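You operate a simulated robot arm through the tools that you are given. There is no shell and no other tool. Be economical: measure what you need, move in short steps, check, and stop when the job is done.

The job below is to be done with a simulated two-armed robot. You get a single attempt, and the scene is never put back.

TASK
Fetch the thin can from the top of the short bench and stand it on the top of the blue cabinet. Take the short can from the top of the short bench and leave it in the left back pocket of the pocket tray. Take the red lug from the relay end of the short bench and leave it on the shelf of the narrow bench. Turn the relay tester dial to 230. Put the red tray from the relay end of the short bench on the wide black module. Put one of the blue lugs from the top of the short bench on top of the tall can there. Pick up the small drive marked "256" from the rubber mat on the short bench with one hand, pass it to the other hand and put it on the top of the blue cabinet. Any order will do. Set down upright: thin can, short can, small drive.

The check looks at the end state, three seconds after you hand in, the way a careful person would. Anything else that was tipped, shoved, dropped, spilled or broken makes it a failure.

THE ROBOT
Two 7-joint arms with fingered hands on one trunk, on a base that drives. Base frame: it is fixed to the floor where the robot stands at the start and does not move with it; the origin is under the middle of the robot, x ahead of it, y to its left, z up; the surface under the hand at the start is at about z = 720. Readings come in mm, degrees, newtons and seconds.
The left shoulder is at the start at [70, 169, 1118], the right one opposite. With the tool pointing down near the work surface each hand reaches from about 100 to 660 mm from the robot's upright axis, wherever it stands, measured 20 degrees to its own side. Places, roughly: blue lug (7x3x2 cm) [1100, -200, 700]; blue lug (8x3x2 cm) [1200, -300, 700]; left back pocket of the pocket tray (16x17 cm) [4120, -1700, 800]; red lug (8x3x2 cm) [400, 200, 700]; relay tester dial [500, -300, 800]; shelf of the narrow bench (18x22 cm) [-1700, -2220, 300]; short can [500, 250, 750]; small drive [1500, -250, 750]; tall can [750, 0, 750]; thin can [500, 0, 750]; top of the blue cabinet [-1300, -4200, 800]; wide black module [4000, -1750, 750]. Payload 3.4 kg a hand.
The tool frame of a hand sits at the grasp point between the pads (the TCP): z along the fingers, y along the line on which they close. The tips reach 23 mm beyond it. The gripper opens to 116 mm. The gripper's body begins 65 mm behind the TCP. The gripper is a hand of 4 fingers: y runs from the thumb to the fingers, the wrist lies at [0, 0, -211] in the tool frame, and closing takes about 1.5 s.
Orientation is that of the tool frame in the base frame, as a unit quaternion [x, y, z, w]. With the fingers straight down and closing along the base's y, the tool's x points along the base's -x, its y along +y and its z along -z.

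THE INTERFACE
- The arms move only by the tool move_arm. It takes "left_series", "right_series" or both (then of equal length, played together; a hand with none holds still); each is a list of rows, each a list of 7 numbers: the turn, a rotation vector about the base's x, y, z in degrees, then the shift along the base's x, y, z in m, then the gripper command, from -1 (fully open) to 1 (shut), values between in proportion. In form: [[ax, ay, az, x, y, z, jaw], ...]. A call has 1 to 10 rows; each row shifts and turns the commanded pose from where the row before left it. Rows are played at 5 a second. More than 50 mm and 8.6 degrees between two rows, or a gripper value outside its range, and nothing of the call is played. Where a pose cannot be reached the arm comes as near as it can. A force on the tool above 40 N (or 10 N above the force at the start of the call, whichever is more), or a blocked arm, ends the call early, and 0.2 s more pass. Each finger travels about 153 mm/s and halts on what it meets, pressing with about 31 N; the grip force reading is that of the motor and also rises with nothing between the fingers. The clock runs only during rows and for 0.2 s after the last one: add rows that do not move to give the fingers time. It gives the time, the measured TCP pose, the force on the tool (base axes), the opening and the grip force at its end, in the units of the frame above (readings bear some noise), with the torque about the TCP (base axes, N m) and any sound that the robot's microphone picked up.
- Cameras (640 x 400 px; columns grow to the right, rows downward): "scene" is now at [127.1, -22.6, 1334.7]; the picture's right is [-0.30, -0.96, 0.00], its down [-0.68, 0.21, -0.70] and it looks along [0.67, -0.21, -0.71] (base axes); focal length 249 px, centre (320, 200). "left" rides on the left gripper at [-69, 1, -90] in its tool frame; the picture's right is [-0.01, -1.00, 0.00], its down [0.79, -0.01, -0.61] and it looks along [0.61, -0.01, 0.79] (tool axes); focal length 251 px, centre (320, 200). "right" rides on the right gripper at [68, 1, -90] in its tool frame; the picture's right is [-0.01, 1.00, 0.00], its down [-0.79, -0.01, -0.61] and it looks along [-0.61, -0.01, 0.79] (tool axes); focal length 251 px, centre (320, 200). There is no depth. A picture from a camera that has moved, and an enlarged one, comes with that camera's place and axes in the base frame and with its lens.
- capture(camera): a new picture of that camera. The clock stands still meanwhile.
- raise_lower(by): slides the trunk up (or, below 0, down) by that many mm; the arms and the scene camera ride with it, the base frame stays. It gives what a move gives, with no picture.
- base_move(legs): drives the robot by 1 to 6 legs, each [ahead, left, turn to the left] in mm, mm and degrees, along the robot's own axes; the way and the turn of a leg run together, so that a leg with both is an arc; at most 1500 mm and 180 degrees a leg. The arms and the cameras ride along, it lands a little off, and it stops where it bumps. It gives what a move gives.
- hand_shape(shape, hand): the hand has 4 fingers and takes this shape, open, in about a second: jaw (thumb against the fingers, like two jaws); tri (thumb and two fingers); tip (a fingertip pinch); poke (one finger out to press); point (the index stretched); flat (the hand flat); cup (the hand cupped); fist (a fist). The gripper value then closes the fingers along that shape, each until it touches; the sizes above hold for jaw. It gives what a move gives, with no picture.
- pan_tilt(pan, tilt): turns the head with the scene camera to pan (to the left, within 86 degrees either way) and tilt (down, from -29 to 69), counted from straight ahead of the robot. It gives what a move gives.
- close_up(camera, box): a new picture of the part [left, top, right, bottom] of that camera's present view, enlarged. The clock stands still meanwhile.
- hand_in(): hands the job in; it is judged then, once.

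Go step by step. Nothing tells you exact positions but the pictures and the camera data: compare them with the known pose of the tool, close in by small moves and look again before you grip or let go. The budget is 207 turns and 190 pictures, counting those below and the enlarged ones. Unless the task says otherwise, let go and move clear before handing in, and close with one line.

The tools are called after "Emit:" as name(argument=value, ...) on one line, values as JSON. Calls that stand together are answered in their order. move_arm: Moves the arms, as the interface text tells. Its arguments: {"type":"object","properties":{"left_series":{"type":"array","items":{"type":"array","items":{"type":"number"}}},"right_series":{"type":"array","items":{"type":"array","items":{"type":"number"}}}},"required":[]} The other tools are called the same way: raise_lower (by) slides the trunk up or down; hand_shape (shape, hand) gives the hand a shape; base_move (legs) drives the base; pan_tilt (pan, tilt) turns the head that bears the scene camera; capture (camera) takes a picture; close_up (camera, box) takes an enlarged picture of a part of a camera's view; hand_in () hands the job in.

At the start:

```text
clock: 0.0
left_position: [499.5, 103.7, 1074.0]
left_ee_rot: [0.0, 1.0, 0.0, 0.0]
left_wrist_force: [0.9, 0.7, 0.1]
left_ft_torque: [0.02, 0.02, 0.02]
left_grip_width: 116.1
left_gripper_force: 0.2
left_shape: jaw
right_position: [400.8, -221.8, 1054.6]
right_ee_rot: [-0.001, 1.0, 0.0, 0.0]
right_wrist_force: [-0.1, 0.1, -0.1]
right_ft_torque: [-0.04, -0.02, -0.03]
right_grip_width: 116.0
right_gripper_force: 0.1
right_shape: jaw
trunk travel left (down, up): [-625.0, 315.0]
robot x, y, heading: [-1.5, -1.0, 0.1]
head pan, tilt: [-17.2, 45.6]
```

scene: 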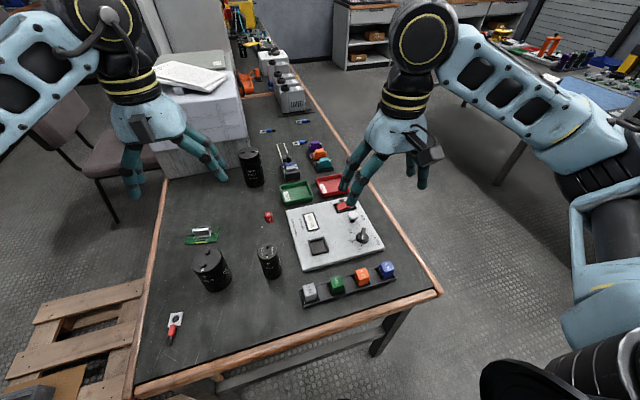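
right: 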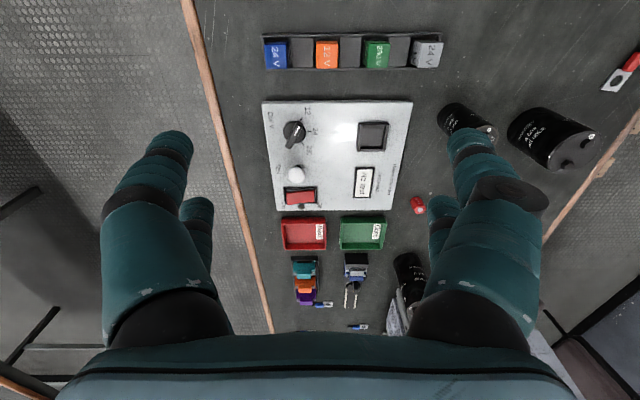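
left: 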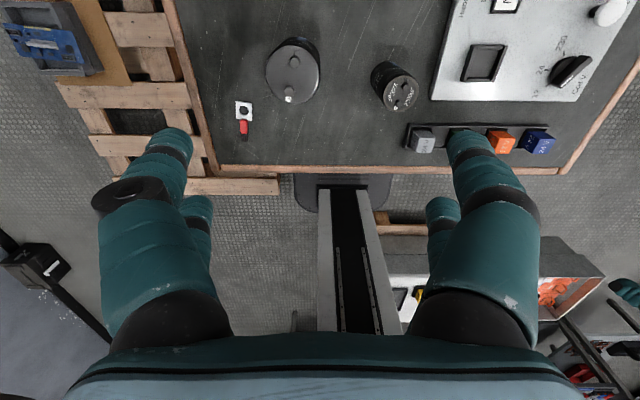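

The bench with the relay tester, cans, trays and lugs is ahead. I start by looking at it closely.

Emit:
close_up(camera="scene", box=[150, 180, 310, 350])

Emit:
close_up(camera="scene", box=[220, 20, 360, 210])

Emit:
close_up(camera="scene", box=[270, 160, 410, 310])

Emit:
close_up(camera="right", box=[240, 90, 440, 340])

```text
2.35 times, centred on (230, 265) of scene
camera zoom: at [127.1, -22.6, 1334.7], right [-0.3, -0.96, 0.0], down [-0.68, 0.21, -0.7], along [0.67, -0.21, -0.71], focal length 586 px, centre (532, 47)
```

zoom: 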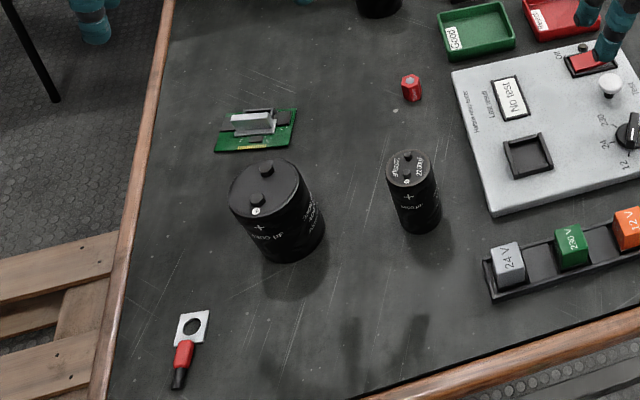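

```text
2.11 times, centred on (290, 115) of scene
camera zoom: at [127.1, -22.6, 1334.7], right [-0.3, -0.96, 0.0], down [-0.68, 0.21, -0.7], along [0.67, -0.21, -0.71], focal length 524 px, centre (383, 379)
```

zoom: 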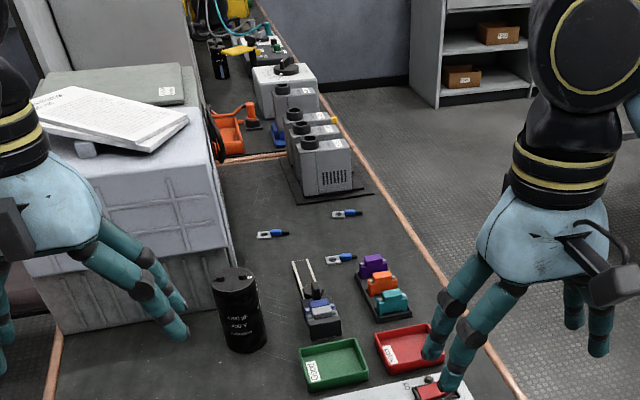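

```text
2.67 times, centred on (340, 235) of scene
camera zoom: at [127.1, -22.6, 1334.7], right [-0.3, -0.96, 0.0], down [-0.68, 0.21, -0.7], along [0.67, -0.21, -0.71], focal length 664 px, centre (267, 107)
```

zoom: 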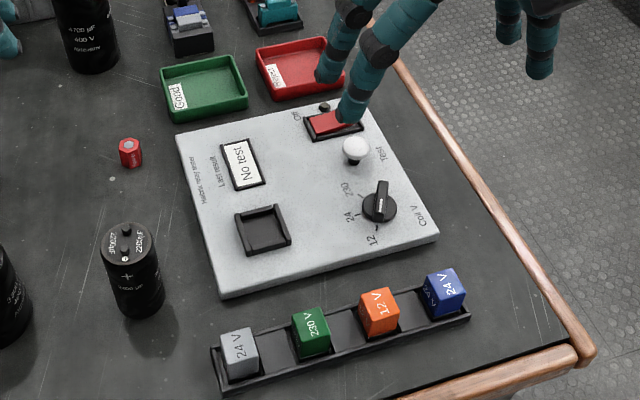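

```text
1.60 times, centred on (340, 215) of right
camera zoom: at [332.2, -221.4, 1144.9], right [0.01, 1.0, 0.0], down [0.79, -0.01, 0.61], along [0.61, -0.01, -0.79], focal length 402 px, centre (288, 176)
```

zoom: 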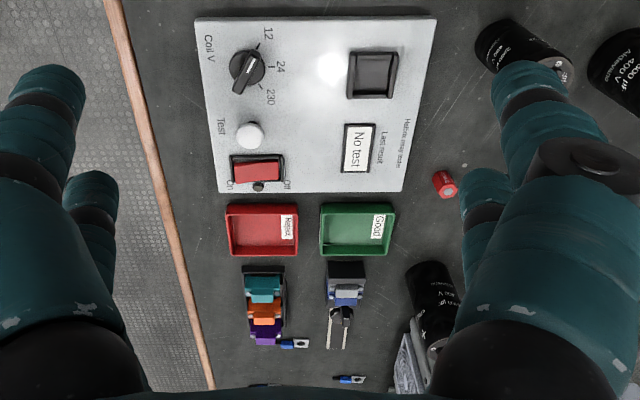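

I take a closer look at the dial and at the far part of the bench to find its setting and the drives.

Emit:
close_up(camera="right", box=[264, 100, 334, 160])

Emit:
close_up(camera="scene", box=[335, 210, 395, 250])

Emit:
pan_tilt(pan=-10, tilt=15)

Emit:
capture(camera="scene")

Emit:
pan_tilt(pan=-80, tilt=15)

Emit:
capture(camera="scene")

```text
6.67 times, centred on (299, 130) of right
camera zoom: at [332.2, -221.4, 1144.9], right [0.01, 1.0, 0.0], down [0.79, -0.01, 0.61], along [0.61, -0.01, -0.79], focal length 1676 px, centre (460, 667)
```

zoom: 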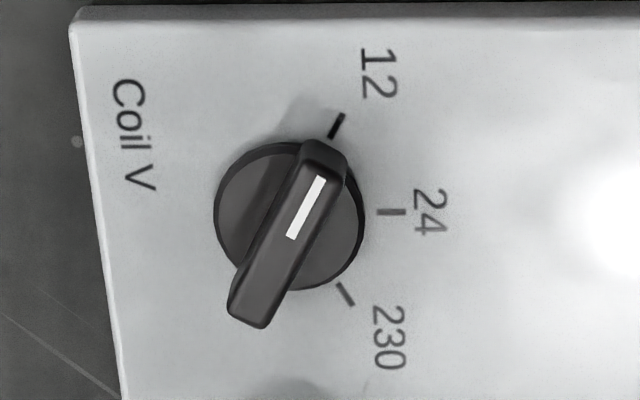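

```text
10.00 times, centred on (365, 230) of scene
camera zoom: at [127.1, -22.6, 1334.7], right [-0.3, -0.96, 0.0], down [-0.68, 0.21, -0.7], along [0.67, -0.21, -0.71], focal length 2491 px, centre (-130, -100)
```

zoom: 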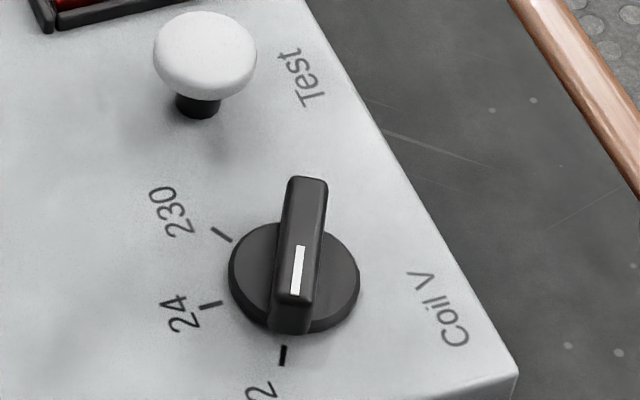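

```text
clock: 1.0
left_position: [499.5, 104.9, 1072.5]
left_ee_rot: [0.001, 1.0, 0.0, 0.0]
left_wrist_force: [-0.7, -0.4, 0.3]
left_ft_torque: [-0.01, -0.01, 0.0]
left_grip_width: 116.1
left_gripper_force: 0.1
left_shape: jaw
right_position: [399.3, -224.1, 1055.7]
right_ee_rot: [0.0, 1.0, 0.0, 0.0]
right_wrist_force: [0.7, -0.1, 0.1]
right_ft_torque: [-0.01, -0.02, 0.03]
right_grip_width: 116.0
right_gripper_force: 0.1
right_shape: jaw
trunk travel left (down, up): [-625.0, 315.0]
robot x, y, heading: [3.7, 2.7, -0.1]
head pan, tilt: [-10.0, 15.0]
```

```text
180 pictures are left
camera scene: at [141.8, -14.9, 1382.2], right [-0.17, -0.98, 0.0], down [-0.26, 0.05, -0.97], along [0.95, -0.17, -0.26], focal length 249 px, centre (320, 200)
```

scene: 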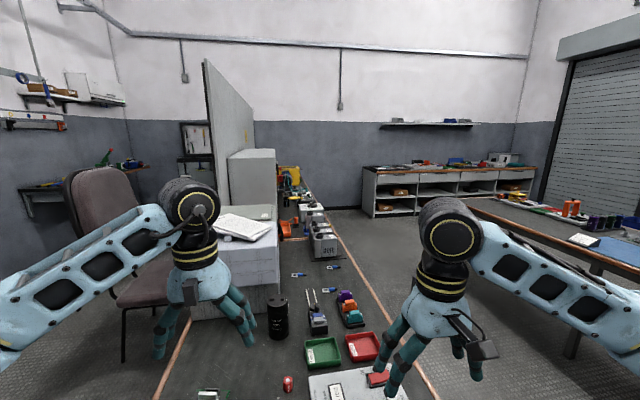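

```text
clock: 2.4
left_position: [500.6, 104.4, 1074.2]
left_ee_rot: [0.0, 1.0, 0.0, 0.0]
left_wrist_force: [0.0, 0.3, 0.9]
left_ft_torque: [-0.02, 0.04, 0.04]
left_grip_width: 115.7
left_gripper_force: 0.1
left_shape: jaw
right_position: [400.7, -221.9, 1055.1]
right_ee_rot: [0.0, 1.0, 0.0, 0.0]
right_wrist_force: [-0.2, 0.4, -0.4]
right_ft_torque: [0.01, 0.01, 0.0]
right_grip_width: 115.8
right_gripper_force: 0.2
right_shape: jaw
trunk travel left (down, up): [-625.0, 315.0]
robot x, y, heading: [-0.1, 0.2, -0.2]
head pan, tilt: [-80.0, 15.0]
```

```text
179 pictures are left
camera scene: at [66.2, -90.6, 1382.3], right [-0.98, -0.17, 0.0], down [-0.05, 0.25, -0.97], along [0.17, -0.95, -0.26], focal length 249 px, centre (320, 200)
```

scene: 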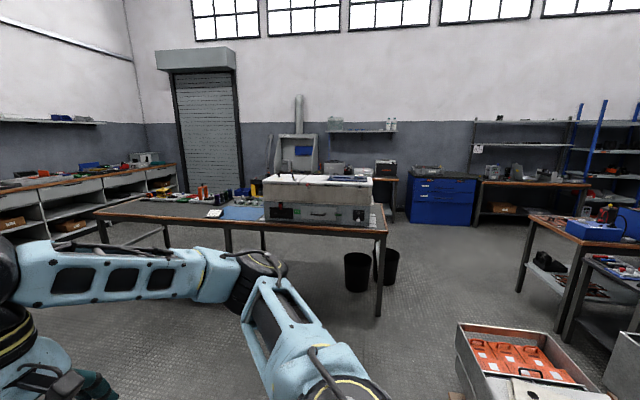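

The dial's pointer stands at 12, its centre is at about [493, -265], handle top z≈775; 230 lies about 120° clockwise. I bring the right hand above it and test the wrist's range.

Emit:
move_arm(right_series=[[0, 0, -7.5, 0.023, -0.011, -0.045, -1], [0, 0, -7.5, 0.023, -0.011, -0.045, -0.6], [0, 0, -7.5, 0.023, -0.011, -0.045, -0.3], [0, 0, -7.5, 0.023, -0.01, -0.03, 0], [0, 0, 0, 0, 0, 0, 0]])

Emit:
move_arm(right_series=[[0, 0, -8, 0, 0, 0, 0], [0, 0, -8, 0, 0, 0, 0], [0, 0, -8, 0, 0, 0, 0], [0, 0, -8, 0, 0, 0, 0], [0, 0, -8, 0, 0, 0, 0], [0, 0, -8, 0, 0, 0, 0], [0, 0, -8, 0, 0, 0, 0], [0, 0, -8, 0, 0, 0, 0], [0, 0, -8, 0, 0, 0, 0], [0, 0, -8, 0, 0, 0, 0]])

Emit:
move_arm(right_series=[[0, 0, -8, 0, 0, 0, 0], [0, 0, -8, 0, 0, 0, 0], [0, 0, -8, 0, 0, 0, 0], [0, 0, -8, 0, 0, 0, 0], [0, 0, -8, 0, 0, 0, 0], [0, 0, 0, 0, 0, 0, 0], [0, 0, 0, 0, 0, 0, 0]])

```text
refused: row 1 steps farther than a row can; nothing moved
```

```text
clock: 4.6
left_position: [499.5, 103.6, 1073.8]
left_ee_rot: [0.0, 1.0, 0.0, 0.0]
left_wrist_force: [0.8, -0.7, 0.2]
left_ft_torque: [0.02, 0.01, 0.03]
left_grip_width: 115.9
left_gripper_force: 0.1
left_shape: jaw
right_position: [400.2, -223.6, 1054.8]
right_ee_rot: [0.644, 0.765, 0.0, 0.0]
right_wrist_force: [-0.2, 0.6, 0.0]
right_ft_torque: [-0.01, -0.01, -0.01]
right_grip_width: 58.7
right_gripper_force: 0.1
right_shape: jaw
trunk travel left (down, up): [-625.0, 315.0]
robot x, y, heading: [0.4, 2.3, 0.2]
head pan, tilt: [-80.0, 15.0]
```

```text
clock: 6.2
left_position: [499.7, 104.2, 1074.1]
left_ee_rot: [0.001, 1.0, 0.0, 0.001]
left_wrist_force: [-0.3, 0.9, 0.1]
left_ft_torque: [-0.02, -0.02, -0.04]
left_grip_width: 115.9
left_gripper_force: 0.0
left_shape: jaw
right_position: [400.2, -222.5, 1055.6]
right_ee_rot: [0.866, 0.5, 0.0, 0.0]
right_wrist_force: [0.2, -0.2, 0.4]
right_ft_torque: [0.01, -0.01, -0.01]
right_grip_width: 58.8
right_gripper_force: 0.0
right_shape: jaw
trunk travel left (down, up): [-625.0, 315.0]
robot x, y, heading: [1.9, -1.0, -0.1]
head pan, tilt: [-80.0, 15.0]
```

The wrist takes -120° fine. I test the last 30°, then return to the grasp angle and move over the dial.

Emit:
move_arm(right_series=[[0, 0, -7.5, 0, 0, 0, 0], [0, 0, -7.5, 0, 0, 0, 0], [0, 0, -7.5, 0, 0, 0, 0], [0, 0, -7.5, 0, 0, 0, 0], [0, 0, 0, 0, 0, 0, 0]])

Emit:
move_arm(right_series=[[0, 0, 8.5, 0.01, -0.005, -0.018, 0], [0, 0, 8.5, 0.01, -0.005, -0.018, 0], [0, 0, 8.5, 0.01, -0.005, -0.018, 0], [0, 0, 8.5, 0.01, -0.005, -0.018, 0], [0, 0, 8.5, 0.01, -0.005, -0.018, 0], [0, 0, 8.5, 0.01, -0.005, -0.018, 0], [0, 0, 8.5, 0.01, -0.005, -0.018, 0], [0, 0, 8.5, 0.01, -0.005, -0.018, 0], [0, 0, 8.5, 0.01, -0.003, -0.018, 0]])

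Emit:
move_arm(right_series=[[0, 0, 8.5, 0.003, 0, 0, 0], [0, 0, 8.5, 0, 0, 0, 0], [0, 0, 8.5, 0, 0, 0, 0], [0, 0, 8.5, 0, 0, 0, 0], [0, 0, 8.5, 0, 0, 0, 0], [0, 0, 1, 0, 0, 0, 0], [0, 0, 0, 0, 0, 0, 0]])

Emit:
capture(camera="right")

Emit:
pan_tilt(pan=-17, tilt=45)

Emit:
capture(camera="scene")

```text
clock: 7.4
left_position: [500.1, 104.6, 1074.8]
left_ee_rot: [0.001, 1.0, 0.001, 0.001]
left_wrist_force: [-0.1, 0.2, 0.5]
left_ft_torque: [-0.03, 0.0, 0.03]
left_grip_width: 116.1
left_gripper_force: 0.0
left_shape: jaw
right_position: [400.2, -222.5, 1054.2]
right_ee_rot: [0.966, 0.257, 0.0, 0.0]
right_wrist_force: [-0.7, -0.6, 0.2]
right_ft_torque: [0.02, -0.01, 0.04]
right_grip_width: 58.7
right_gripper_force: 0.0
right_shape: jaw
trunk travel left (down, up): [-625.0, 315.0]
robot x, y, heading: [-3.9, 0.2, -0.1]
head pan, tilt: [-80.0, 15.0]
```

```text
clock: 9.4
left_position: [500.2, 103.2, 1074.3]
left_ee_rot: [0.0, 1.0, 0.0, 0.0]
left_wrist_force: [-0.4, 0.4, -0.1]
left_ft_torque: [-0.01, 0.0, 0.0]
left_grip_width: 116.1
left_gripper_force: 0.0
left_shape: jaw
right_position: [490.1, -264.8, 892.4]
right_ee_rot: [0.598, 0.801, -0.001, 0.0]
right_wrist_force: [-0.4, 0.4, -0.4]
right_ft_torque: [-0.01, 0.0, 0.02]
right_grip_width: 58.4
right_gripper_force: 0.2
right_shape: jaw
trunk travel left (down, up): [-625.0, 315.0]
robot x, y, heading: [3.4, -1.1, 0.1]
head pan, tilt: [-80.0, 15.0]
```

```text
clock: 11.0
left_position: [499.4, 102.9, 1074.6]
left_ee_rot: [0.0, 1.0, 0.0, 0.0]
left_wrist_force: [-0.2, -0.3, -0.3]
left_ft_torque: [0.04, -0.02, 0.01]
left_grip_width: 115.9
left_gripper_force: 0.1
left_shape: jaw
right_position: [494.4, -265.2, 892.7]
right_ee_rot: [0.258, 0.966, 0.0, 0.0]
right_wrist_force: [0.4, 0.7, 0.3]
right_ft_torque: [0.0, 0.01, 0.0]
right_grip_width: 58.6
right_gripper_force: 0.1
right_shape: jaw
trunk travel left (down, up): [-625.0, 315.0]
robot x, y, heading: [-0.1, -1.9, 0.2]
head pan, tilt: [-80.0, 15.0]
```

```text
178 pictures are left
camera right: at [434.4, -229.9, 983.0], right [0.51, 0.86, 0.0], down [0.69, -0.4, 0.61], along [0.52, -0.31, -0.79], focal length 251 px, centre (320, 200)
```

right: 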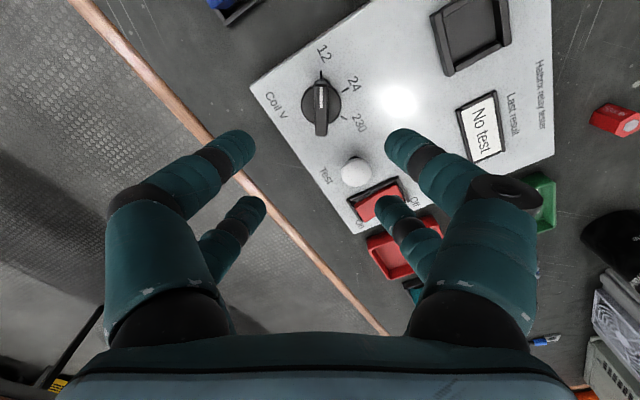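

```text
clock: 12.3
left_position: [500.8, 105.6, 1073.7]
left_ee_rot: [0.001, 1.0, 0.0, 0.0]
left_wrist_force: [-0.2, -0.3, -0.2]
left_ft_torque: [0.01, -0.01, 0.0]
left_grip_width: 115.9
left_gripper_force: 0.1
left_shape: jaw
right_position: [493.2, -263.5, 892.7]
right_ee_rot: [0.259, 0.966, 0.0, 0.0]
right_wrist_force: [-0.1, -0.2, 0.8]
right_ft_torque: [0.0, -0.01, 0.01]
right_grip_width: 58.6
right_gripper_force: 0.0
right_shape: jaw
trunk travel left (down, up): [-625.0, 315.0]
robot x, y, heading: [2.5, 1.7, 0.0]
head pan, tilt: [-17.0, 45.0]
```

```text
177 pictures are left
camera scene: at [127.6, -22.5, 1335.5], right [-0.29, -0.96, 0.0], down [-0.68, 0.21, -0.71], along [0.68, -0.21, -0.71], focal length 249 px, centre (320, 200)
```

scene: 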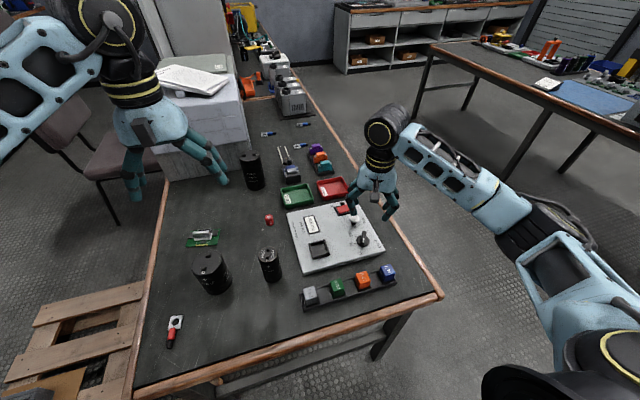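

The handle is aligned with the jaw direction. I descend over it and grip.

Emit:
move_arm(right_series=[[0, 0, 0, 0, 0, -0.04, 0], [0, 0, 0, 0, 0, -0.04, 0], [0, 0, 0, 0, 0, -0.02, 0], [0, 0, 0, 0, 0, 0, 0]])

Emit:
capture(camera="right")

Emit:
close_up(camera="scene", box=[320, 180, 420, 260])

```text
clock: 13.3
left_position: [500.1, 104.1, 1073.9]
left_ee_rot: [0.0, 1.0, -0.001, 0.0]
left_wrist_force: [0.0, -0.6, 0.2]
left_ft_torque: [-0.02, 0.0, 0.01]
left_grip_width: 115.6
left_gripper_force: 0.1
left_shape: jaw
right_position: [492.9, -264.7, 791.3]
right_ee_rot: [0.258, 0.966, -0.001, 0.0]
right_wrist_force: [0.5, -0.4, -0.3]
right_ft_torque: [0.0, 0.02, -0.01]
right_grip_width: 58.6
right_gripper_force: 0.2
right_shape: jaw
trunk travel left (down, up): [-625.0, 315.0]
robot x, y, heading: [1.1, 1.4, 0.3]
head pan, tilt: [-17.0, 45.0]
```

```text
176 pictures are left
camera right: at [434.0, -230.0, 882.1], right [0.51, 0.86, 0.0], down [0.68, -0.4, 0.61], along [0.52, -0.31, -0.79], focal length 251 px, centre (320, 200)
```

right: 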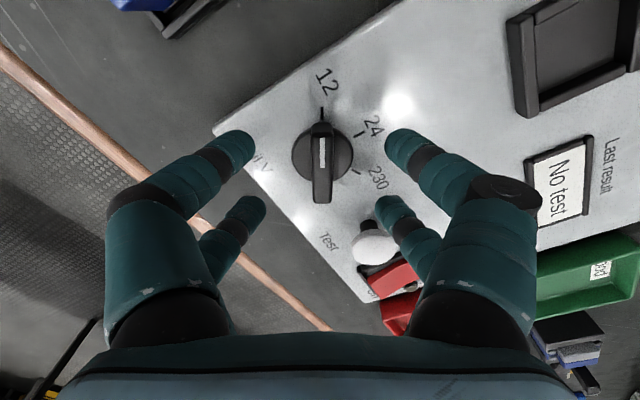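

```text
5.00 times, centred on (370, 220) of scene
camera zoom: at [127.6, -22.5, 1335.5], right [-0.29, -0.96, 0.0], down [-0.68, 0.21, -0.71], along [0.68, -0.21, -0.71], focal length 1246 px, centre (70, 100)
```

zoom: 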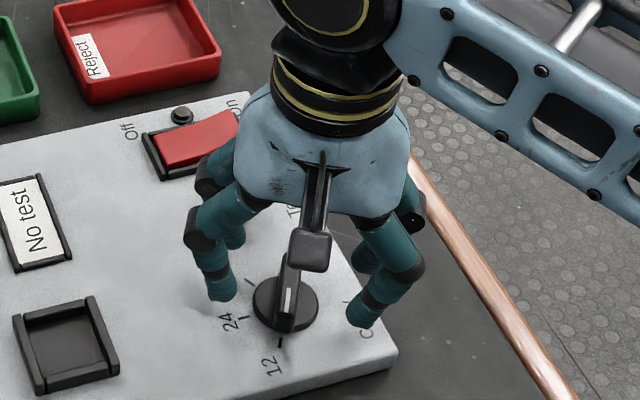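

Alignment is good; down a little and close on the handle.

Emit:
move_arm(right_series=[[0, 0, 0, -0.001, 0.001, -0.007, 0], [0, 0, 0, 0, 0, 0, 0.3], [0, 0, 0, 0, 0, 0, 0.6], [0, 0, 0, 0, 0, 0, 0.8], [0, 0, 0, 0, 0, 0, 0.9], [0, 0, 0, 0, 0, 0, 0.9], [0, 0, 0, 0, 0, 0, 0.9]])

Emit:
capture(camera="right")

```text
clock: 14.9
left_position: [500.3, 104.7, 1074.4]
left_ee_rot: [0.0, 1.0, 0.0, 0.0]
left_wrist_force: [0.3, -0.3, 0.4]
left_ft_torque: [0.02, -0.01, -0.03]
left_grip_width: 116.0
left_gripper_force: 0.0
left_shape: jaw
right_position: [491.2, -265.3, 785.1]
right_ee_rot: [0.259, 0.966, 0.0, 0.0]
right_wrist_force: [0.1, -0.4, -0.2]
right_ft_torque: [-0.01, 0.0, 0.01]
right_grip_width: 6.2
right_gripper_force: 0.0
right_shape: jaw
trunk travel left (down, up): [-625.0, 315.0]
robot x, y, heading: [1.3, 0.8, -0.1]
head pan, tilt: [-17.0, 45.0]
```

```text
174 pictures are left
camera right: at [433.2, -229.3, 875.7], right [0.51, 0.86, 0.0], down [0.69, -0.4, 0.61], along [0.52, -0.31, -0.79], focal length 251 px, centre (320, 200)
```

right: 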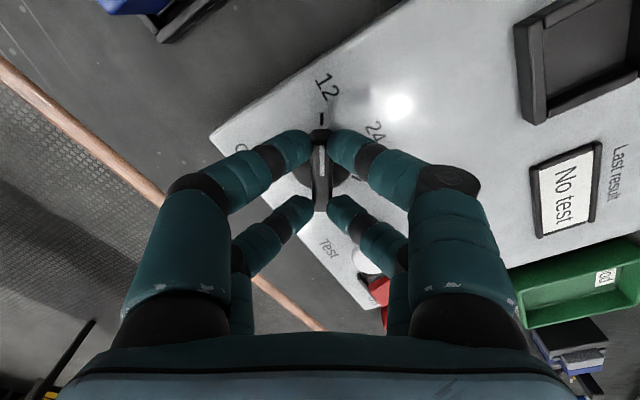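

The fingers straddle the handle but without force; I go a bit lower and then close fully.

Emit:
move_arm(right_series=[[0, 0, 0, 0, 0, 0, 0.7], [0, 0, 0, 0, 0, -0.006, 0.7], [0, 0, 0, 0, 0, 0, 0.7], [0, 0, 0, 0, 0, 0, 1], [0, 0, 0, 0, 0, 0, 1], [0, 0, 0, 0, 0, 0, 1]])

Emit:
capture(camera="right")

Emit:
close_up(camera="scene", box=[330, 200, 400, 260])

```text
clock: 16.3
left_position: [499.0, 104.4, 1074.6]
left_ee_rot: [0.0, 1.0, 0.0, 0.0]
left_wrist_force: [0.5, -0.2, 0.3]
left_ft_torque: [0.02, -0.02, 0.0]
left_grip_width: 116.0
left_gripper_force: 0.0
left_shape: jaw
right_position: [491.3, -264.7, 780.0]
right_ee_rot: [0.26, 0.966, 0.0, 0.0]
right_wrist_force: [0.9, 0.5, 8.1]
right_ft_torque: [0.01, -0.03, -0.01]
right_grip_width: 5.1
right_gripper_force: 31.1
right_shape: jaw
trunk travel left (down, up): [-625.0, 315.0]
robot x, y, heading: [1.1, -0.4, -0.3]
head pan, tilt: [-17.0, 45.0]
```

```text
173 pictures are left
camera right: at [432.7, -228.8, 870.4], right [0.51, 0.86, 0.0], down [0.68, -0.4, 0.61], along [0.52, -0.31, -0.79], focal length 251 px, centre (320, 200)
```

right: 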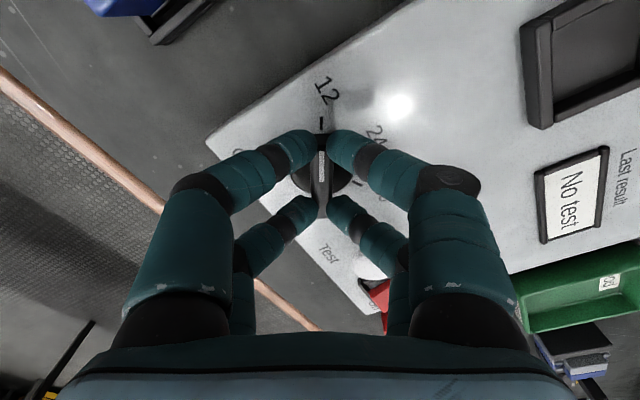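

```text
6.67 times, centred on (365, 230) of scene
camera zoom: at [126.8, -21.8, 1335.7], right [-0.29, -0.96, 0.0], down [-0.68, 0.21, -0.71], along [0.68, -0.21, -0.71], focal length 1661 px, centre (20, 0)
```

zoom: 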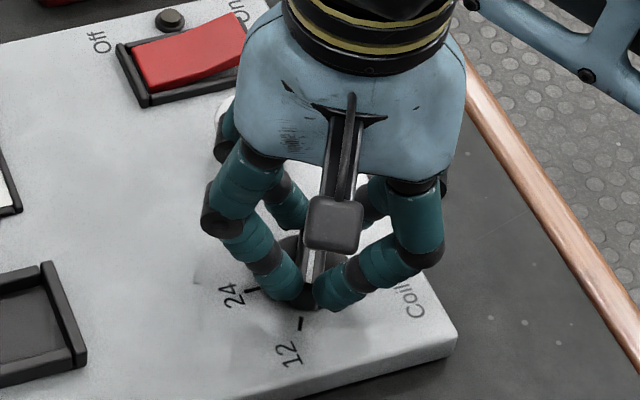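

The handle is gripped. I turn it clockwise by 120°.

Emit:
move_arm(right_series=[[0, 0, 0, 0, 0, 0.001, 1], [0, 0, -6.7, 0, 0, 0, 1], [0, 0, -6.7, 0, 0, 0, 1], [0, 0, -6.7, 0, 0, 0, 1], [0, 0, -6.7, 0, 0, 0, 1], [0, 0, -6.7, 0, 0, 0, 1], [0, 0, -6.7, 0, 0, 0, 1], [0, 0, -6.7, 0, 0, 0, 1], [0, 0, -6.7, 0, 0, 0, 1], [0, 0, -6.4, 0, 0, 0, 1]])

Emit:
capture(camera="right")

```text
clock: 18.4
left_position: [498.9, 106.5, 1074.7]
left_ee_rot: [0.0, 1.0, -0.001, 0.001]
left_wrist_force: [-0.1, 0.3, 0.6]
left_ft_torque: [-0.01, 0.01, 0.02]
left_grip_width: 116.1
left_gripper_force: 0.1
left_shape: jaw
right_position: [494.4, -260.5, 782.5]
right_ee_rot: [0.673, 0.74, 0.005, 0.003]
right_wrist_force: [4.4, 10.6, 9.8]
right_ft_torque: [-0.17, -0.17, 0.05]
right_grip_width: 2.8
right_gripper_force: 30.6
right_shape: jaw
trunk travel left (down, up): [-625.0, 315.0]
robot x, y, heading: [-2.2, 1.9, 0.2]
head pan, tilt: [-17.0, 45.0]
stopped in row 10 (right hand): the force on the tool passed its limit at 40 N (the readings are from after the stop); the commanded pose is now the measured one
```

```text
171 pictures are left
camera right: at [487.6, -192.5, 873.4], right [1.0, 0.08, 0.01], down [0.06, -0.79, 0.6], along [0.06, -0.6, -0.8], focal length 251 px, centre (320, 200)
```

right: 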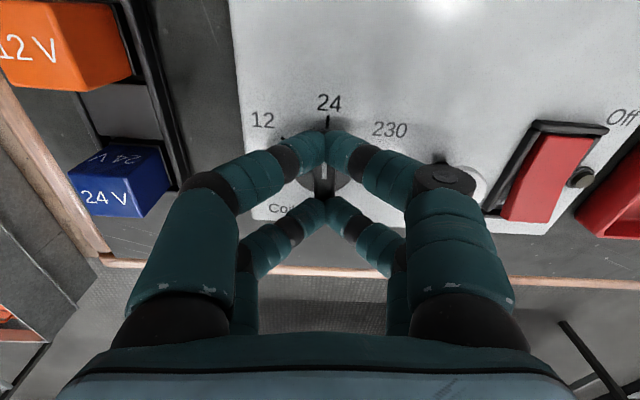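

The turn halted around 24 with a force limit. I open, lift and look at the dial.

Emit:
move_arm(right_series=[[0, 0, 0, 0, 0, 0, 0.7], [0, 0, 0, 0, 0, 0, 0.3], [0, 0, 0, 0, 0, 0.02, 0], [0, 0, 0, 0, 0, 0.04, 0], [0, 0, 0, 0, 0, 0.04, 0]])

Emit:
capture(camera="right")

Emit:
close_up(camera="scene", box=[330, 200, 400, 260])

```text
clock: 19.6
left_position: [500.4, 105.1, 1074.3]
left_ee_rot: [-0.001, 1.0, 0.001, 0.0]
left_wrist_force: [-0.8, -0.3, -0.3]
left_ft_torque: [0.04, 0.0, 0.02]
left_grip_width: 115.8
left_gripper_force: 0.1
left_shape: jaw
right_position: [494.4, -262.6, 881.3]
right_ee_rot: [0.675, 0.738, 0.001, 0.002]
right_wrist_force: [-0.2, 0.1, -0.2]
right_ft_torque: [-0.01, 0.0, -0.01]
right_grip_width: 57.7
right_gripper_force: 0.1
right_shape: jaw
trunk travel left (down, up): [-625.0, 315.0]
robot x, y, heading: [-1.8, -0.3, 0.1]
head pan, tilt: [-17.0, 45.0]
```

```text
170 pictures are left
camera right: at [487.9, -193.4, 971.5], right [1.0, 0.08, 0.0], down [0.06, -0.79, 0.61], along [0.05, -0.6, -0.8], focal length 251 px, centre (320, 200)
```

right: 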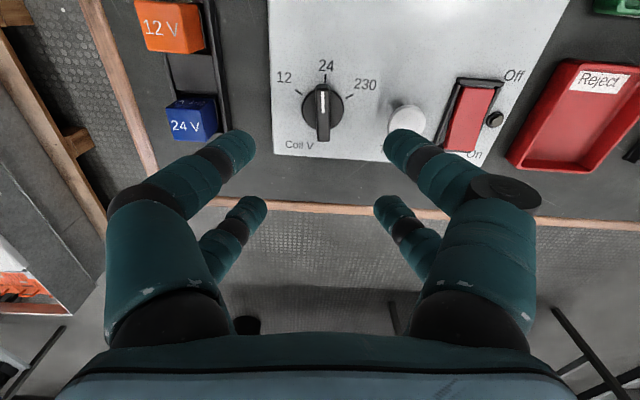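

```text
6.67 times, centred on (365, 230) of scene
camera zoom: at [127.6, -22.1, 1335.4], right [-0.29, -0.96, 0.0], down [-0.68, 0.21, -0.71], along [0.68, -0.21, -0.71], focal length 1661 px, centre (20, 0)
```

zoom: 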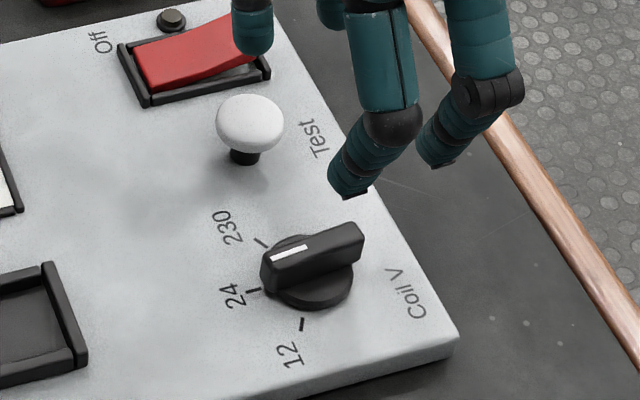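

The dial is at 24 now. I regrip and turn the remaining 60°.

Emit:
move_arm(right_series=[[0, 0, 0, 0, 0, -0.04, 0], [0, 0, 0, 0, 0, -0.04, 0], [0, 0, 0, 0, 0, -0.02, 0.4], [0, 0, 0, 0, 0, 0, 0.7], [0, 0, 0, 0, 0, 0, 1], [0, 0, 0, 0, 0, 0, 1], [0, 0, 0, 0, 0, 0, 1]])

Emit:
move_arm(right_series=[[0, 0, -7, 0, 0, 0, 1], [0, 0, -7, 0, 0, 0, 1], [0, 0, -7, 0, 0, 0, 1], [0, 0, -7, 0, 0, 0, 1], [0, 0, -7, 0, 0, 0, 1], [0, 0, -7, 0, 0, 0, 1], [0, 0, -7, 0, 0, 0, 1], [0, 0, -7, 0, 0, 0, 1], [0, 0, -7, 0, 0, 0, 1]])

Emit:
capture(camera="right")

```text
clock: 21.2
left_position: [499.5, 105.9, 1074.9]
left_ee_rot: [-0.001, 1.0, 0.0, 0.001]
left_wrist_force: [-0.3, 0.3, 0.8]
left_ft_torque: [0.03, -0.01, -0.02]
left_grip_width: 115.6
left_gripper_force: 0.1
left_shape: jaw
right_position: [494.8, -264.0, 784.4]
right_ee_rot: [0.675, 0.738, 0.003, 0.002]
right_wrist_force: [7.5, -2.6, 18.4]
right_ft_torque: [0.09, -0.23, 0.01]
right_grip_width: 2.7
right_gripper_force: 31.1
right_shape: jaw
trunk travel left (down, up): [-625.0, 315.0]
robot x, y, heading: [-0.4, -0.5, 0.0]
head pan, tilt: [-17.0, 45.0]
```

```text
clock: 22.5
left_position: [500.4, 106.7, 1074.2]
left_ee_rot: [-0.001, 1.0, 0.0, 0.0]
left_wrist_force: [-0.2, 0.1, -0.1]
left_ft_torque: [0.0, 0.02, -0.04]
left_grip_width: 116.1
left_gripper_force: 0.1
left_shape: jaw
right_position: [497.5, -262.2, 783.5]
right_ee_rot: [0.875, 0.485, 0.006, 0.004]
right_wrist_force: [4.8, 3.9, 7.4]
right_ft_torque: [-0.19, 0.03, 0.01]
right_grip_width: 1.8
right_gripper_force: 30.7
right_shape: jaw
trunk travel left (down, up): [-625.0, 315.0]
robot x, y, heading: [1.4, 1.4, 0.1]
head pan, tilt: [-17.0, 45.0]
stopped in row 6 (right hand): the force on the tool passed its limit at 41 N (the readings are from after the stop); the commanded pose is now the measured one
```

```text
168 pictures are left
camera right: at [531.9, -204.0, 873.9], right [0.84, -0.54, 0.01], down [-0.44, -0.67, 0.6], along [-0.32, -0.51, -0.8], focal length 251 px, centre (320, 200)
```

right: 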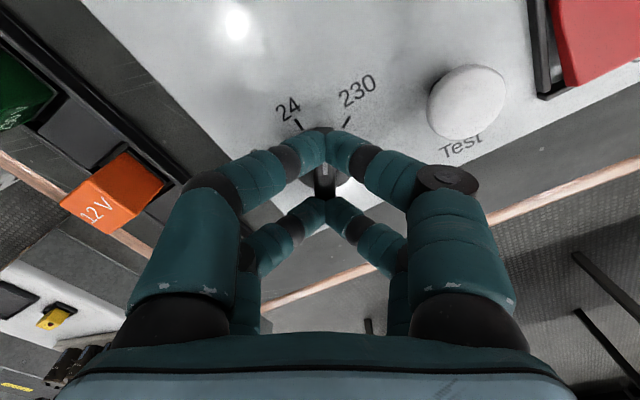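

It advanced partway to 230. I regrip in place, recentred and slightly lower, and continue.

Emit:
move_arm(right_series=[[0, 0, 0, 0, 0, 0, 0.6], [0, 0, 0, -0.003, 0, 0, 0.4], [0, 0, 0, 0, 0, -0.003, 0.4], [0, 0, 0, 0, 0, 0, 0.7], [0, 0, 0, 0, 0, 0, 0.92], [0, 0, 0, 0, 0, 0, 0.95], [0, 0, 0, 0, 0, 0, 0.95]])

Emit:
move_arm(right_series=[[0, 0, -7, 0, 0, 0, 0.95], [0, 0, -7, 0, 0, 0, 0.95], [0, 0, -7, 0, 0, 0, 0.95], [0, 0, -6, 0, 0, 0, 0.95]])

Emit:
capture(camera="right")

```text
clock: 24.1
left_position: [502.2, 104.4, 1074.8]
left_ee_rot: [0.0, 1.0, 0.0, 0.0]
left_wrist_force: [-1.4, 0.0, -0.5]
left_ft_torque: [-0.01, 0.03, 0.03]
left_grip_width: 115.8
left_gripper_force: 0.2
left_shape: jaw
right_position: [492.5, -264.0, 780.0]
right_ee_rot: [0.875, 0.484, 0.003, 0.002]
right_wrist_force: [8.1, -6.1, 6.0]
right_ft_torque: [-0.17, -0.18, 0.0]
right_grip_width: 4.4
right_gripper_force: 0.0
right_shape: jaw
trunk travel left (down, up): [-625.0, 315.0]
robot x, y, heading: [1.5, 1.6, -0.1]
head pan, tilt: [-17.0, 45.0]
```

```text
clock: 25.1
left_position: [501.0, 104.0, 1073.5]
left_ee_rot: [-0.001, 1.0, 0.0, -0.002]
left_wrist_force: [-0.8, -0.3, -0.3]
left_ft_torque: [-0.03, 0.03, -0.01]
left_grip_width: 115.7
left_gripper_force: 0.1
left_shape: jaw
right_position: [492.6, -264.2, 779.4]
right_ee_rot: [0.964, 0.266, 0.003, 0.003]
right_wrist_force: [8.2, -4.7, 3.3]
right_ft_torque: [-0.12, -0.15, 0.06]
right_grip_width: 4.0
right_gripper_force: 0.1
right_shape: jaw
trunk travel left (down, up): [-625.0, 315.0]
robot x, y, heading: [-1.8, 2.4, 0.1]
head pan, tilt: [-17.0, 45.0]
```

```text
167 pictures are left
camera right: at [551.4, -227.8, 869.2], right [0.5, -0.86, 0.01], down [-0.69, -0.4, 0.6], along [-0.52, -0.31, -0.8], focal length 251 px, centre (320, 200)
```

right: 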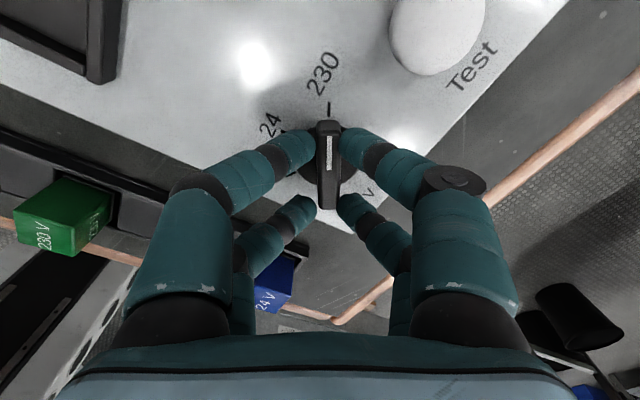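

The pointer is at the 230 tick. I open, lift and verify.

Emit:
move_arm(right_series=[[0, 0, 0, 0, 0, 0, 0.6], [0, 0, 0, 0, 0, 0, 0.3], [0, 0, 0, 0, 0, 0.01, 0], [0, 0, 0, 0, 0, 0.04, 0], [0, 0, 0, 0, 0, 0.045, 0], [0, 0, 0, 0, 0, 0.045, 0]])

Emit:
capture(camera="right")

Emit:
capture(camera="left")

Emit:
close_up(camera="scene", box=[330, 200, 400, 260])

```text
clock: 26.5
left_position: [501.0, 105.7, 1075.0]
left_ee_rot: [0.0, 1.0, 0.0, 0.0]
left_wrist_force: [0.7, -0.3, -0.1]
left_ft_torque: [-0.02, -0.01, -0.04]
left_grip_width: 115.9
left_gripper_force: 0.1
left_shape: jaw
right_position: [489.7, -263.6, 922.0]
right_ee_rot: [0.964, 0.267, 0.003, 0.004]
right_wrist_force: [-0.3, 0.1, 0.2]
right_ft_torque: [-0.01, -0.01, -0.01]
right_grip_width: 57.5
right_gripper_force: 0.1
right_shape: jaw
trunk travel left (down, up): [-625.0, 315.0]
robot x, y, heading: [-2.1, 1.4, -0.0]
head pan, tilt: [-17.0, 45.0]
```

```text
166 pictures are left
camera right: at [549.4, -227.3, 1012.1], right [0.51, -0.86, 0.01], down [-0.69, -0.4, 0.6], along [-0.52, -0.31, -0.8], focal length 251 px, centre (320, 200)
```

right: 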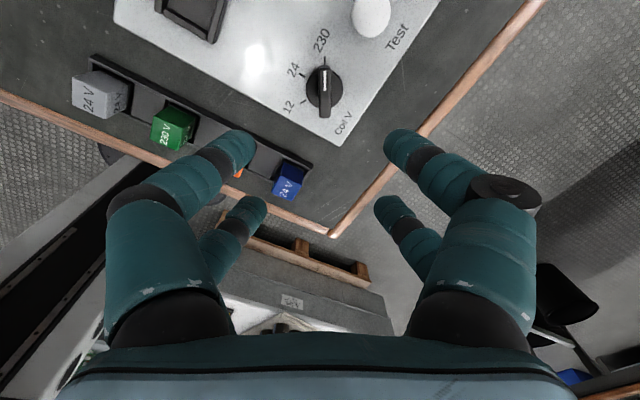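

```text
165 pictures are left
camera left: at [568.9, 105.5, 1163.5], right [0.01, -1.0, 0.0], down [-0.8, -0.01, 0.61], along [-0.61, -0.01, -0.8], focal length 251 px, centre (320, 200)
```

left: 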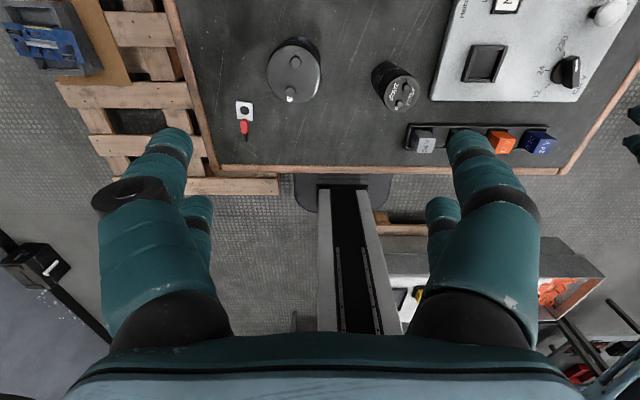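

```text
6.67 times, centred on (365, 230) of scene
camera zoom: at [127.6, -21.5, 1335.5], right [-0.29, -0.96, 0.0], down [-0.68, 0.21, -0.71], along [0.68, -0.21, -0.71], focal length 1661 px, centre (20, 0)
```

zoom: 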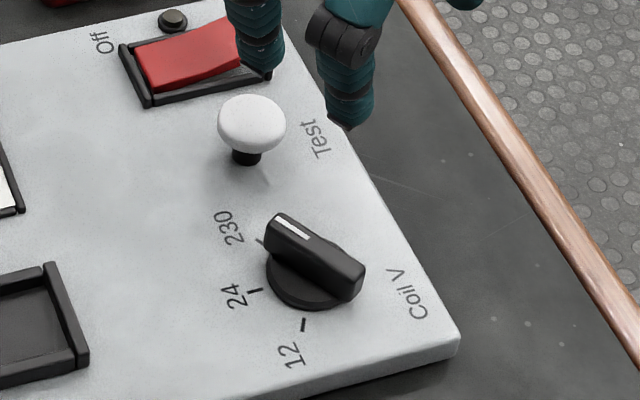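

The dial is set to 230. Next the left hand goes above the short can (centre ≈ [500, 138], top z≈822).

Emit:
move_arm(left_series=[[0, 0, 0, 0, 0.008, -0.045, -1], [0, 0, 0, 0, 0.008, -0.045, -1], [0, 0, 0, 0, 0.008, -0.045, -1], [0, 0, 0, 0, 0.008, -0.045, -1], [0, 0, 0, 0, 0, -0.02, -1], [0, 0, 0, 0, 0, 0, -1]])

Emit:
capture(camera="left")

Emit:
close_up(camera="scene", box=[150, 200, 310, 300])

```text
clock: 27.9
left_position: [501.6, 137.8, 875.3]
left_ee_rot: [-0.001, 1.0, 0.0, -0.001]
left_wrist_force: [-0.6, -1.2, -0.3]
left_ft_torque: [0.0, 0.01, 0.0]
left_grip_width: 115.9
left_gripper_force: 0.1
left_shape: jaw
right_position: [491.7, -263.6, 921.6]
right_ee_rot: [0.964, 0.266, 0.003, 0.004]
right_wrist_force: [0.6, 0.2, 0.9]
right_ft_torque: [0.01, -0.01, 0.0]
right_grip_width: 57.5
right_gripper_force: 0.0
right_shape: jaw
trunk travel left (down, up): [-625.0, 315.0]
robot x, y, heading: [0.5, -1.3, 0.0]
head pan, tilt: [-17.0, 45.0]
```

```text
163 pictures are left
camera left: at [569.1, 137.5, 963.2], right [0.01, -1.0, 0.0], down [-0.79, -0.01, 0.61], along [-0.61, -0.01, -0.79], focal length 251 px, centre (320, 200)
```

left: 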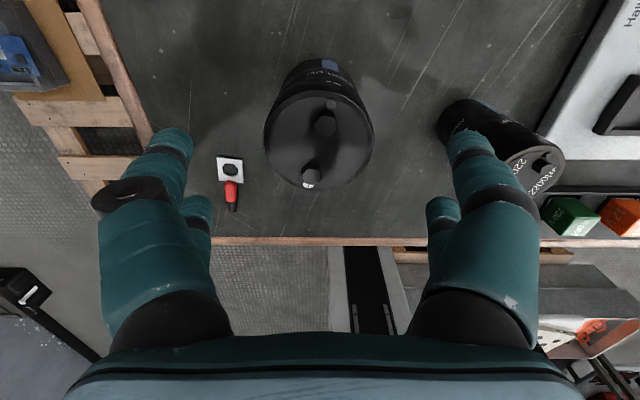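

```text
4.00 times, centred on (230, 250) of scene
camera zoom: at [128.0, -22.0, 1335.5], right [-0.29, -0.96, 0.0], down [-0.68, 0.21, -0.71], along [0.68, -0.21, -0.71], focal length 996 px, centre (680, 0)
```

zoom: 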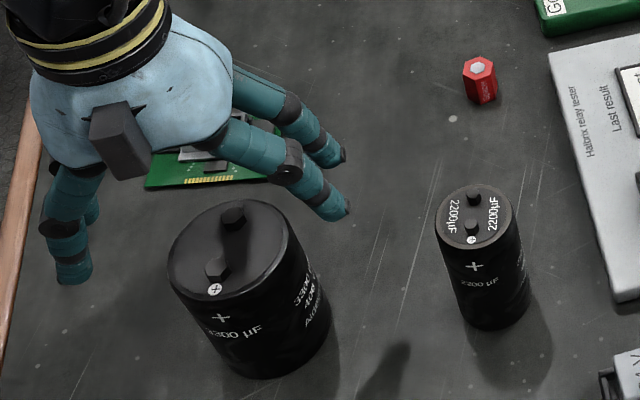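

The can is centred at about [502, 137], 70 mm wide. I lower onto it and grip.

Emit:
move_arm(left_series=[[0, 0, 0, 0.001, 0, -0.04, -1], [0, 0, 0, 0, 0, -0.035, -1], [0, 0, 0, 0, 0, -0.012, -1], [0, 0, 0, 0, 0, 0, -0.5], [0, 0, 0, 0, 0, 0, 0], [0, 0, 0, 0, 0, 0, 0.5], [0, 0, 0, 0, 0, 0, 1], [0, 0, 0, 0, 0, 0, 1], [0, 0, 0, 0, 0, 0, 1]])

Emit:
capture(camera="left")

```text
clock: 29.9
left_position: [502.3, 138.3, 788.2]
left_ee_rot: [-0.001, 1.0, 0.0, 0.0]
left_wrist_force: [-0.4, -0.6, 0.4]
left_ft_torque: [0.01, 0.0, -0.01]
left_grip_width: 51.1
left_gripper_force: 30.5
left_shape: jaw
right_position: [490.7, -262.7, 921.3]
right_ee_rot: [0.964, 0.266, 0.003, 0.004]
right_wrist_force: [0.0, -0.8, 0.7]
right_ft_torque: [-0.01, -0.02, 0.0]
right_grip_width: 58.0
right_gripper_force: 0.1
right_shape: jaw
trunk travel left (down, up): [-625.0, 315.0]
robot x, y, heading: [0.8, -3.2, 0.1]
head pan, tilt: [-17.0, 45.0]
```

```text
161 pictures are left
camera left: at [570.2, 137.7, 876.6], right [0.01, -1.0, 0.0], down [-0.79, -0.01, 0.61], along [-0.61, -0.01, -0.79], focal length 251 px, centre (320, 200)
```

left: 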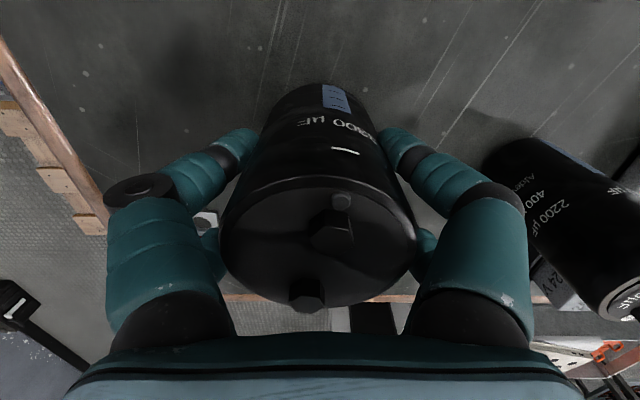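

The short can is held. I lift it, retract both arms and look around before driving.

Emit:
move_arm(left_series=[[0, 0, 0, 0, 0, 0.03, 1], [0, 0, 0, 0, 0, 0.04, 1], [0, 0, 0, 0, 0, 0.04, 1], [0, 0, 0, -0.01, 0, 0.04, 1], [0, 0, 0, -0.02, 0, 0.04, 1], [0, 0, 0, -0.03, 0, 0.03, 1], [0, 0, 0, -0.03, 0, 0.02, 1], [0, 0, 0, -0.03, 0, 0, 1], [0, 0, 0, -0.03, 0, 0, 1], [0, 0, 0, 0, 0, 0, 1]], right_series=[[0, 0, 8, 0, 0, 0.02, 0], [0, 0, 8, 0, 0, 0.02, 0], [0, 0, 8, 0, 0, 0.02, 0], [0, 0, 8, -0.01, 0, 0.02, 0], [0, 0, 8, -0.02, 0, 0.02, 0], [0, 0, 8, -0.02, 0, 0, 0], [0, 0, 8, -0.02, 0, 0, 0], [0, 0, 8, -0.02, 0, 0, 0], [0, 0, 8, -0.02, 0, 0, 0], [0, 0, 8, -0.02, 0, 0, 0]])

Emit:
pan_tilt(pan=-30, tilt=65)

Emit:
capture(camera="scene")

Emit:
pan_tilt(pan=-70, tilt=45)

Emit:
capture(camera="scene")

```text
clock: 32.1
left_position: [352.3, 137.9, 1026.3]
left_ee_rot: [-0.001, 1.0, 0.001, 0.0]
left_wrist_force: [0.3, -0.4, -4.8]
left_ft_torque: [-0.01, -0.01, 0.01]
left_grip_width: 50.3
left_gripper_force: 31.4
left_shape: jaw
right_position: [362.0, -263.6, 1019.9]
right_ee_rot: [0.565, 0.825, 0.004, 0.0]
right_wrist_force: [-0.9, 0.1, -0.2]
right_ft_torque: [-0.01, 0.01, 0.01]
right_grip_width: 57.7
right_gripper_force: 0.1
right_shape: jaw
trunk travel left (down, up): [-625.0, 315.0]
robot x, y, heading: [-0.8, 2.6, 0.1]
head pan, tilt: [-17.0, 45.0]
```

```text
clock: 32.9
left_position: [353.4, 137.8, 1025.2]
left_ee_rot: [-0.001, 1.0, 0.001, 0.0]
left_wrist_force: [-1.2, 0.7, -4.7]
left_ft_torque: [-0.01, 0.04, 0.01]
left_grip_width: 50.6
left_gripper_force: 31.2
left_shape: jaw
right_position: [362.7, -262.9, 1019.7]
right_ee_rot: [0.566, 0.824, 0.005, -0.001]
right_wrist_force: [-0.2, 0.7, -1.0]
right_ft_torque: [0.0, -0.01, 0.04]
right_grip_width: 57.7
right_gripper_force: 0.0
right_shape: jaw
trunk travel left (down, up): [-625.0, 315.0]
robot x, y, heading: [-0.4, 1.2, 0.3]
head pan, tilt: [-30.0, 65.0]
```

```text
160 pictures are left
camera scene: at [103.4, -28.4, 1310.4], right [-0.5, -0.87, 0.0], down [-0.79, 0.45, -0.42], along [0.37, -0.21, -0.91], focal length 249 px, centre (320, 200)
```

scene: 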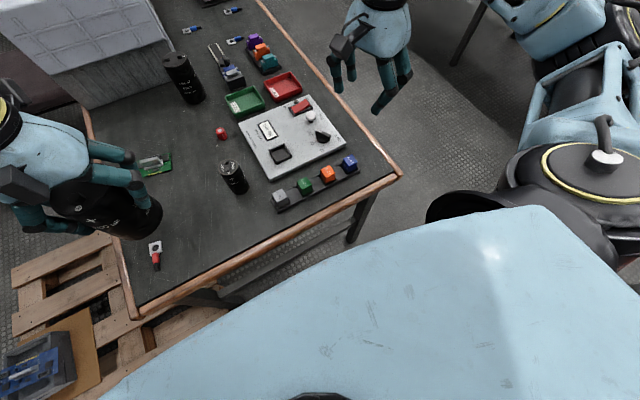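

```text
clock: 34.0
left_position: [354.2, 137.4, 1026.0]
left_ee_rot: [-0.001, 1.0, 0.0, 0.0]
left_wrist_force: [0.1, 0.0, -5.5]
left_ft_torque: [0.0, -0.01, -0.03]
left_grip_width: 50.7
left_gripper_force: 31.0
left_shape: jaw
right_position: [362.9, -263.4, 1019.8]
right_ee_rot: [0.567, 0.824, 0.005, 0.0]
right_wrist_force: [0.0, -0.5, 0.2]
right_ft_torque: [0.03, -0.03, 0.03]
right_grip_width: 57.6
right_gripper_force: 0.0
right_shape: jaw
trunk travel left (down, up): [-625.0, 315.0]
robot x, y, heading: [-0.1, 1.2, 0.1]
head pan, tilt: [-70.0, 45.0]
```

```text
159 pictures are left
camera scene: at [78.8, -74.5, 1335.4], right [-0.94, -0.34, 0.0], down [-0.24, 0.66, -0.71], along [0.24, -0.66, -0.71], focal length 249 px, centre (320, 200)
```

scene: 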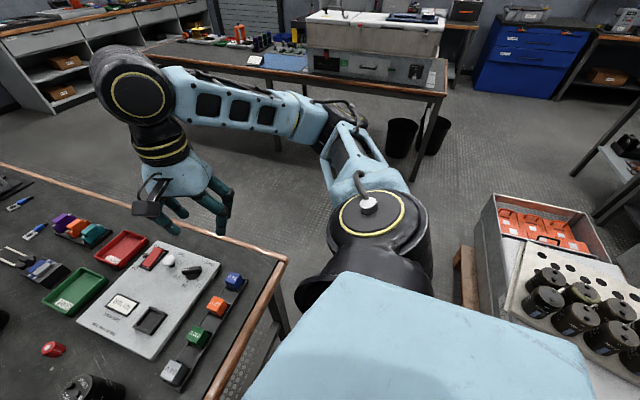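

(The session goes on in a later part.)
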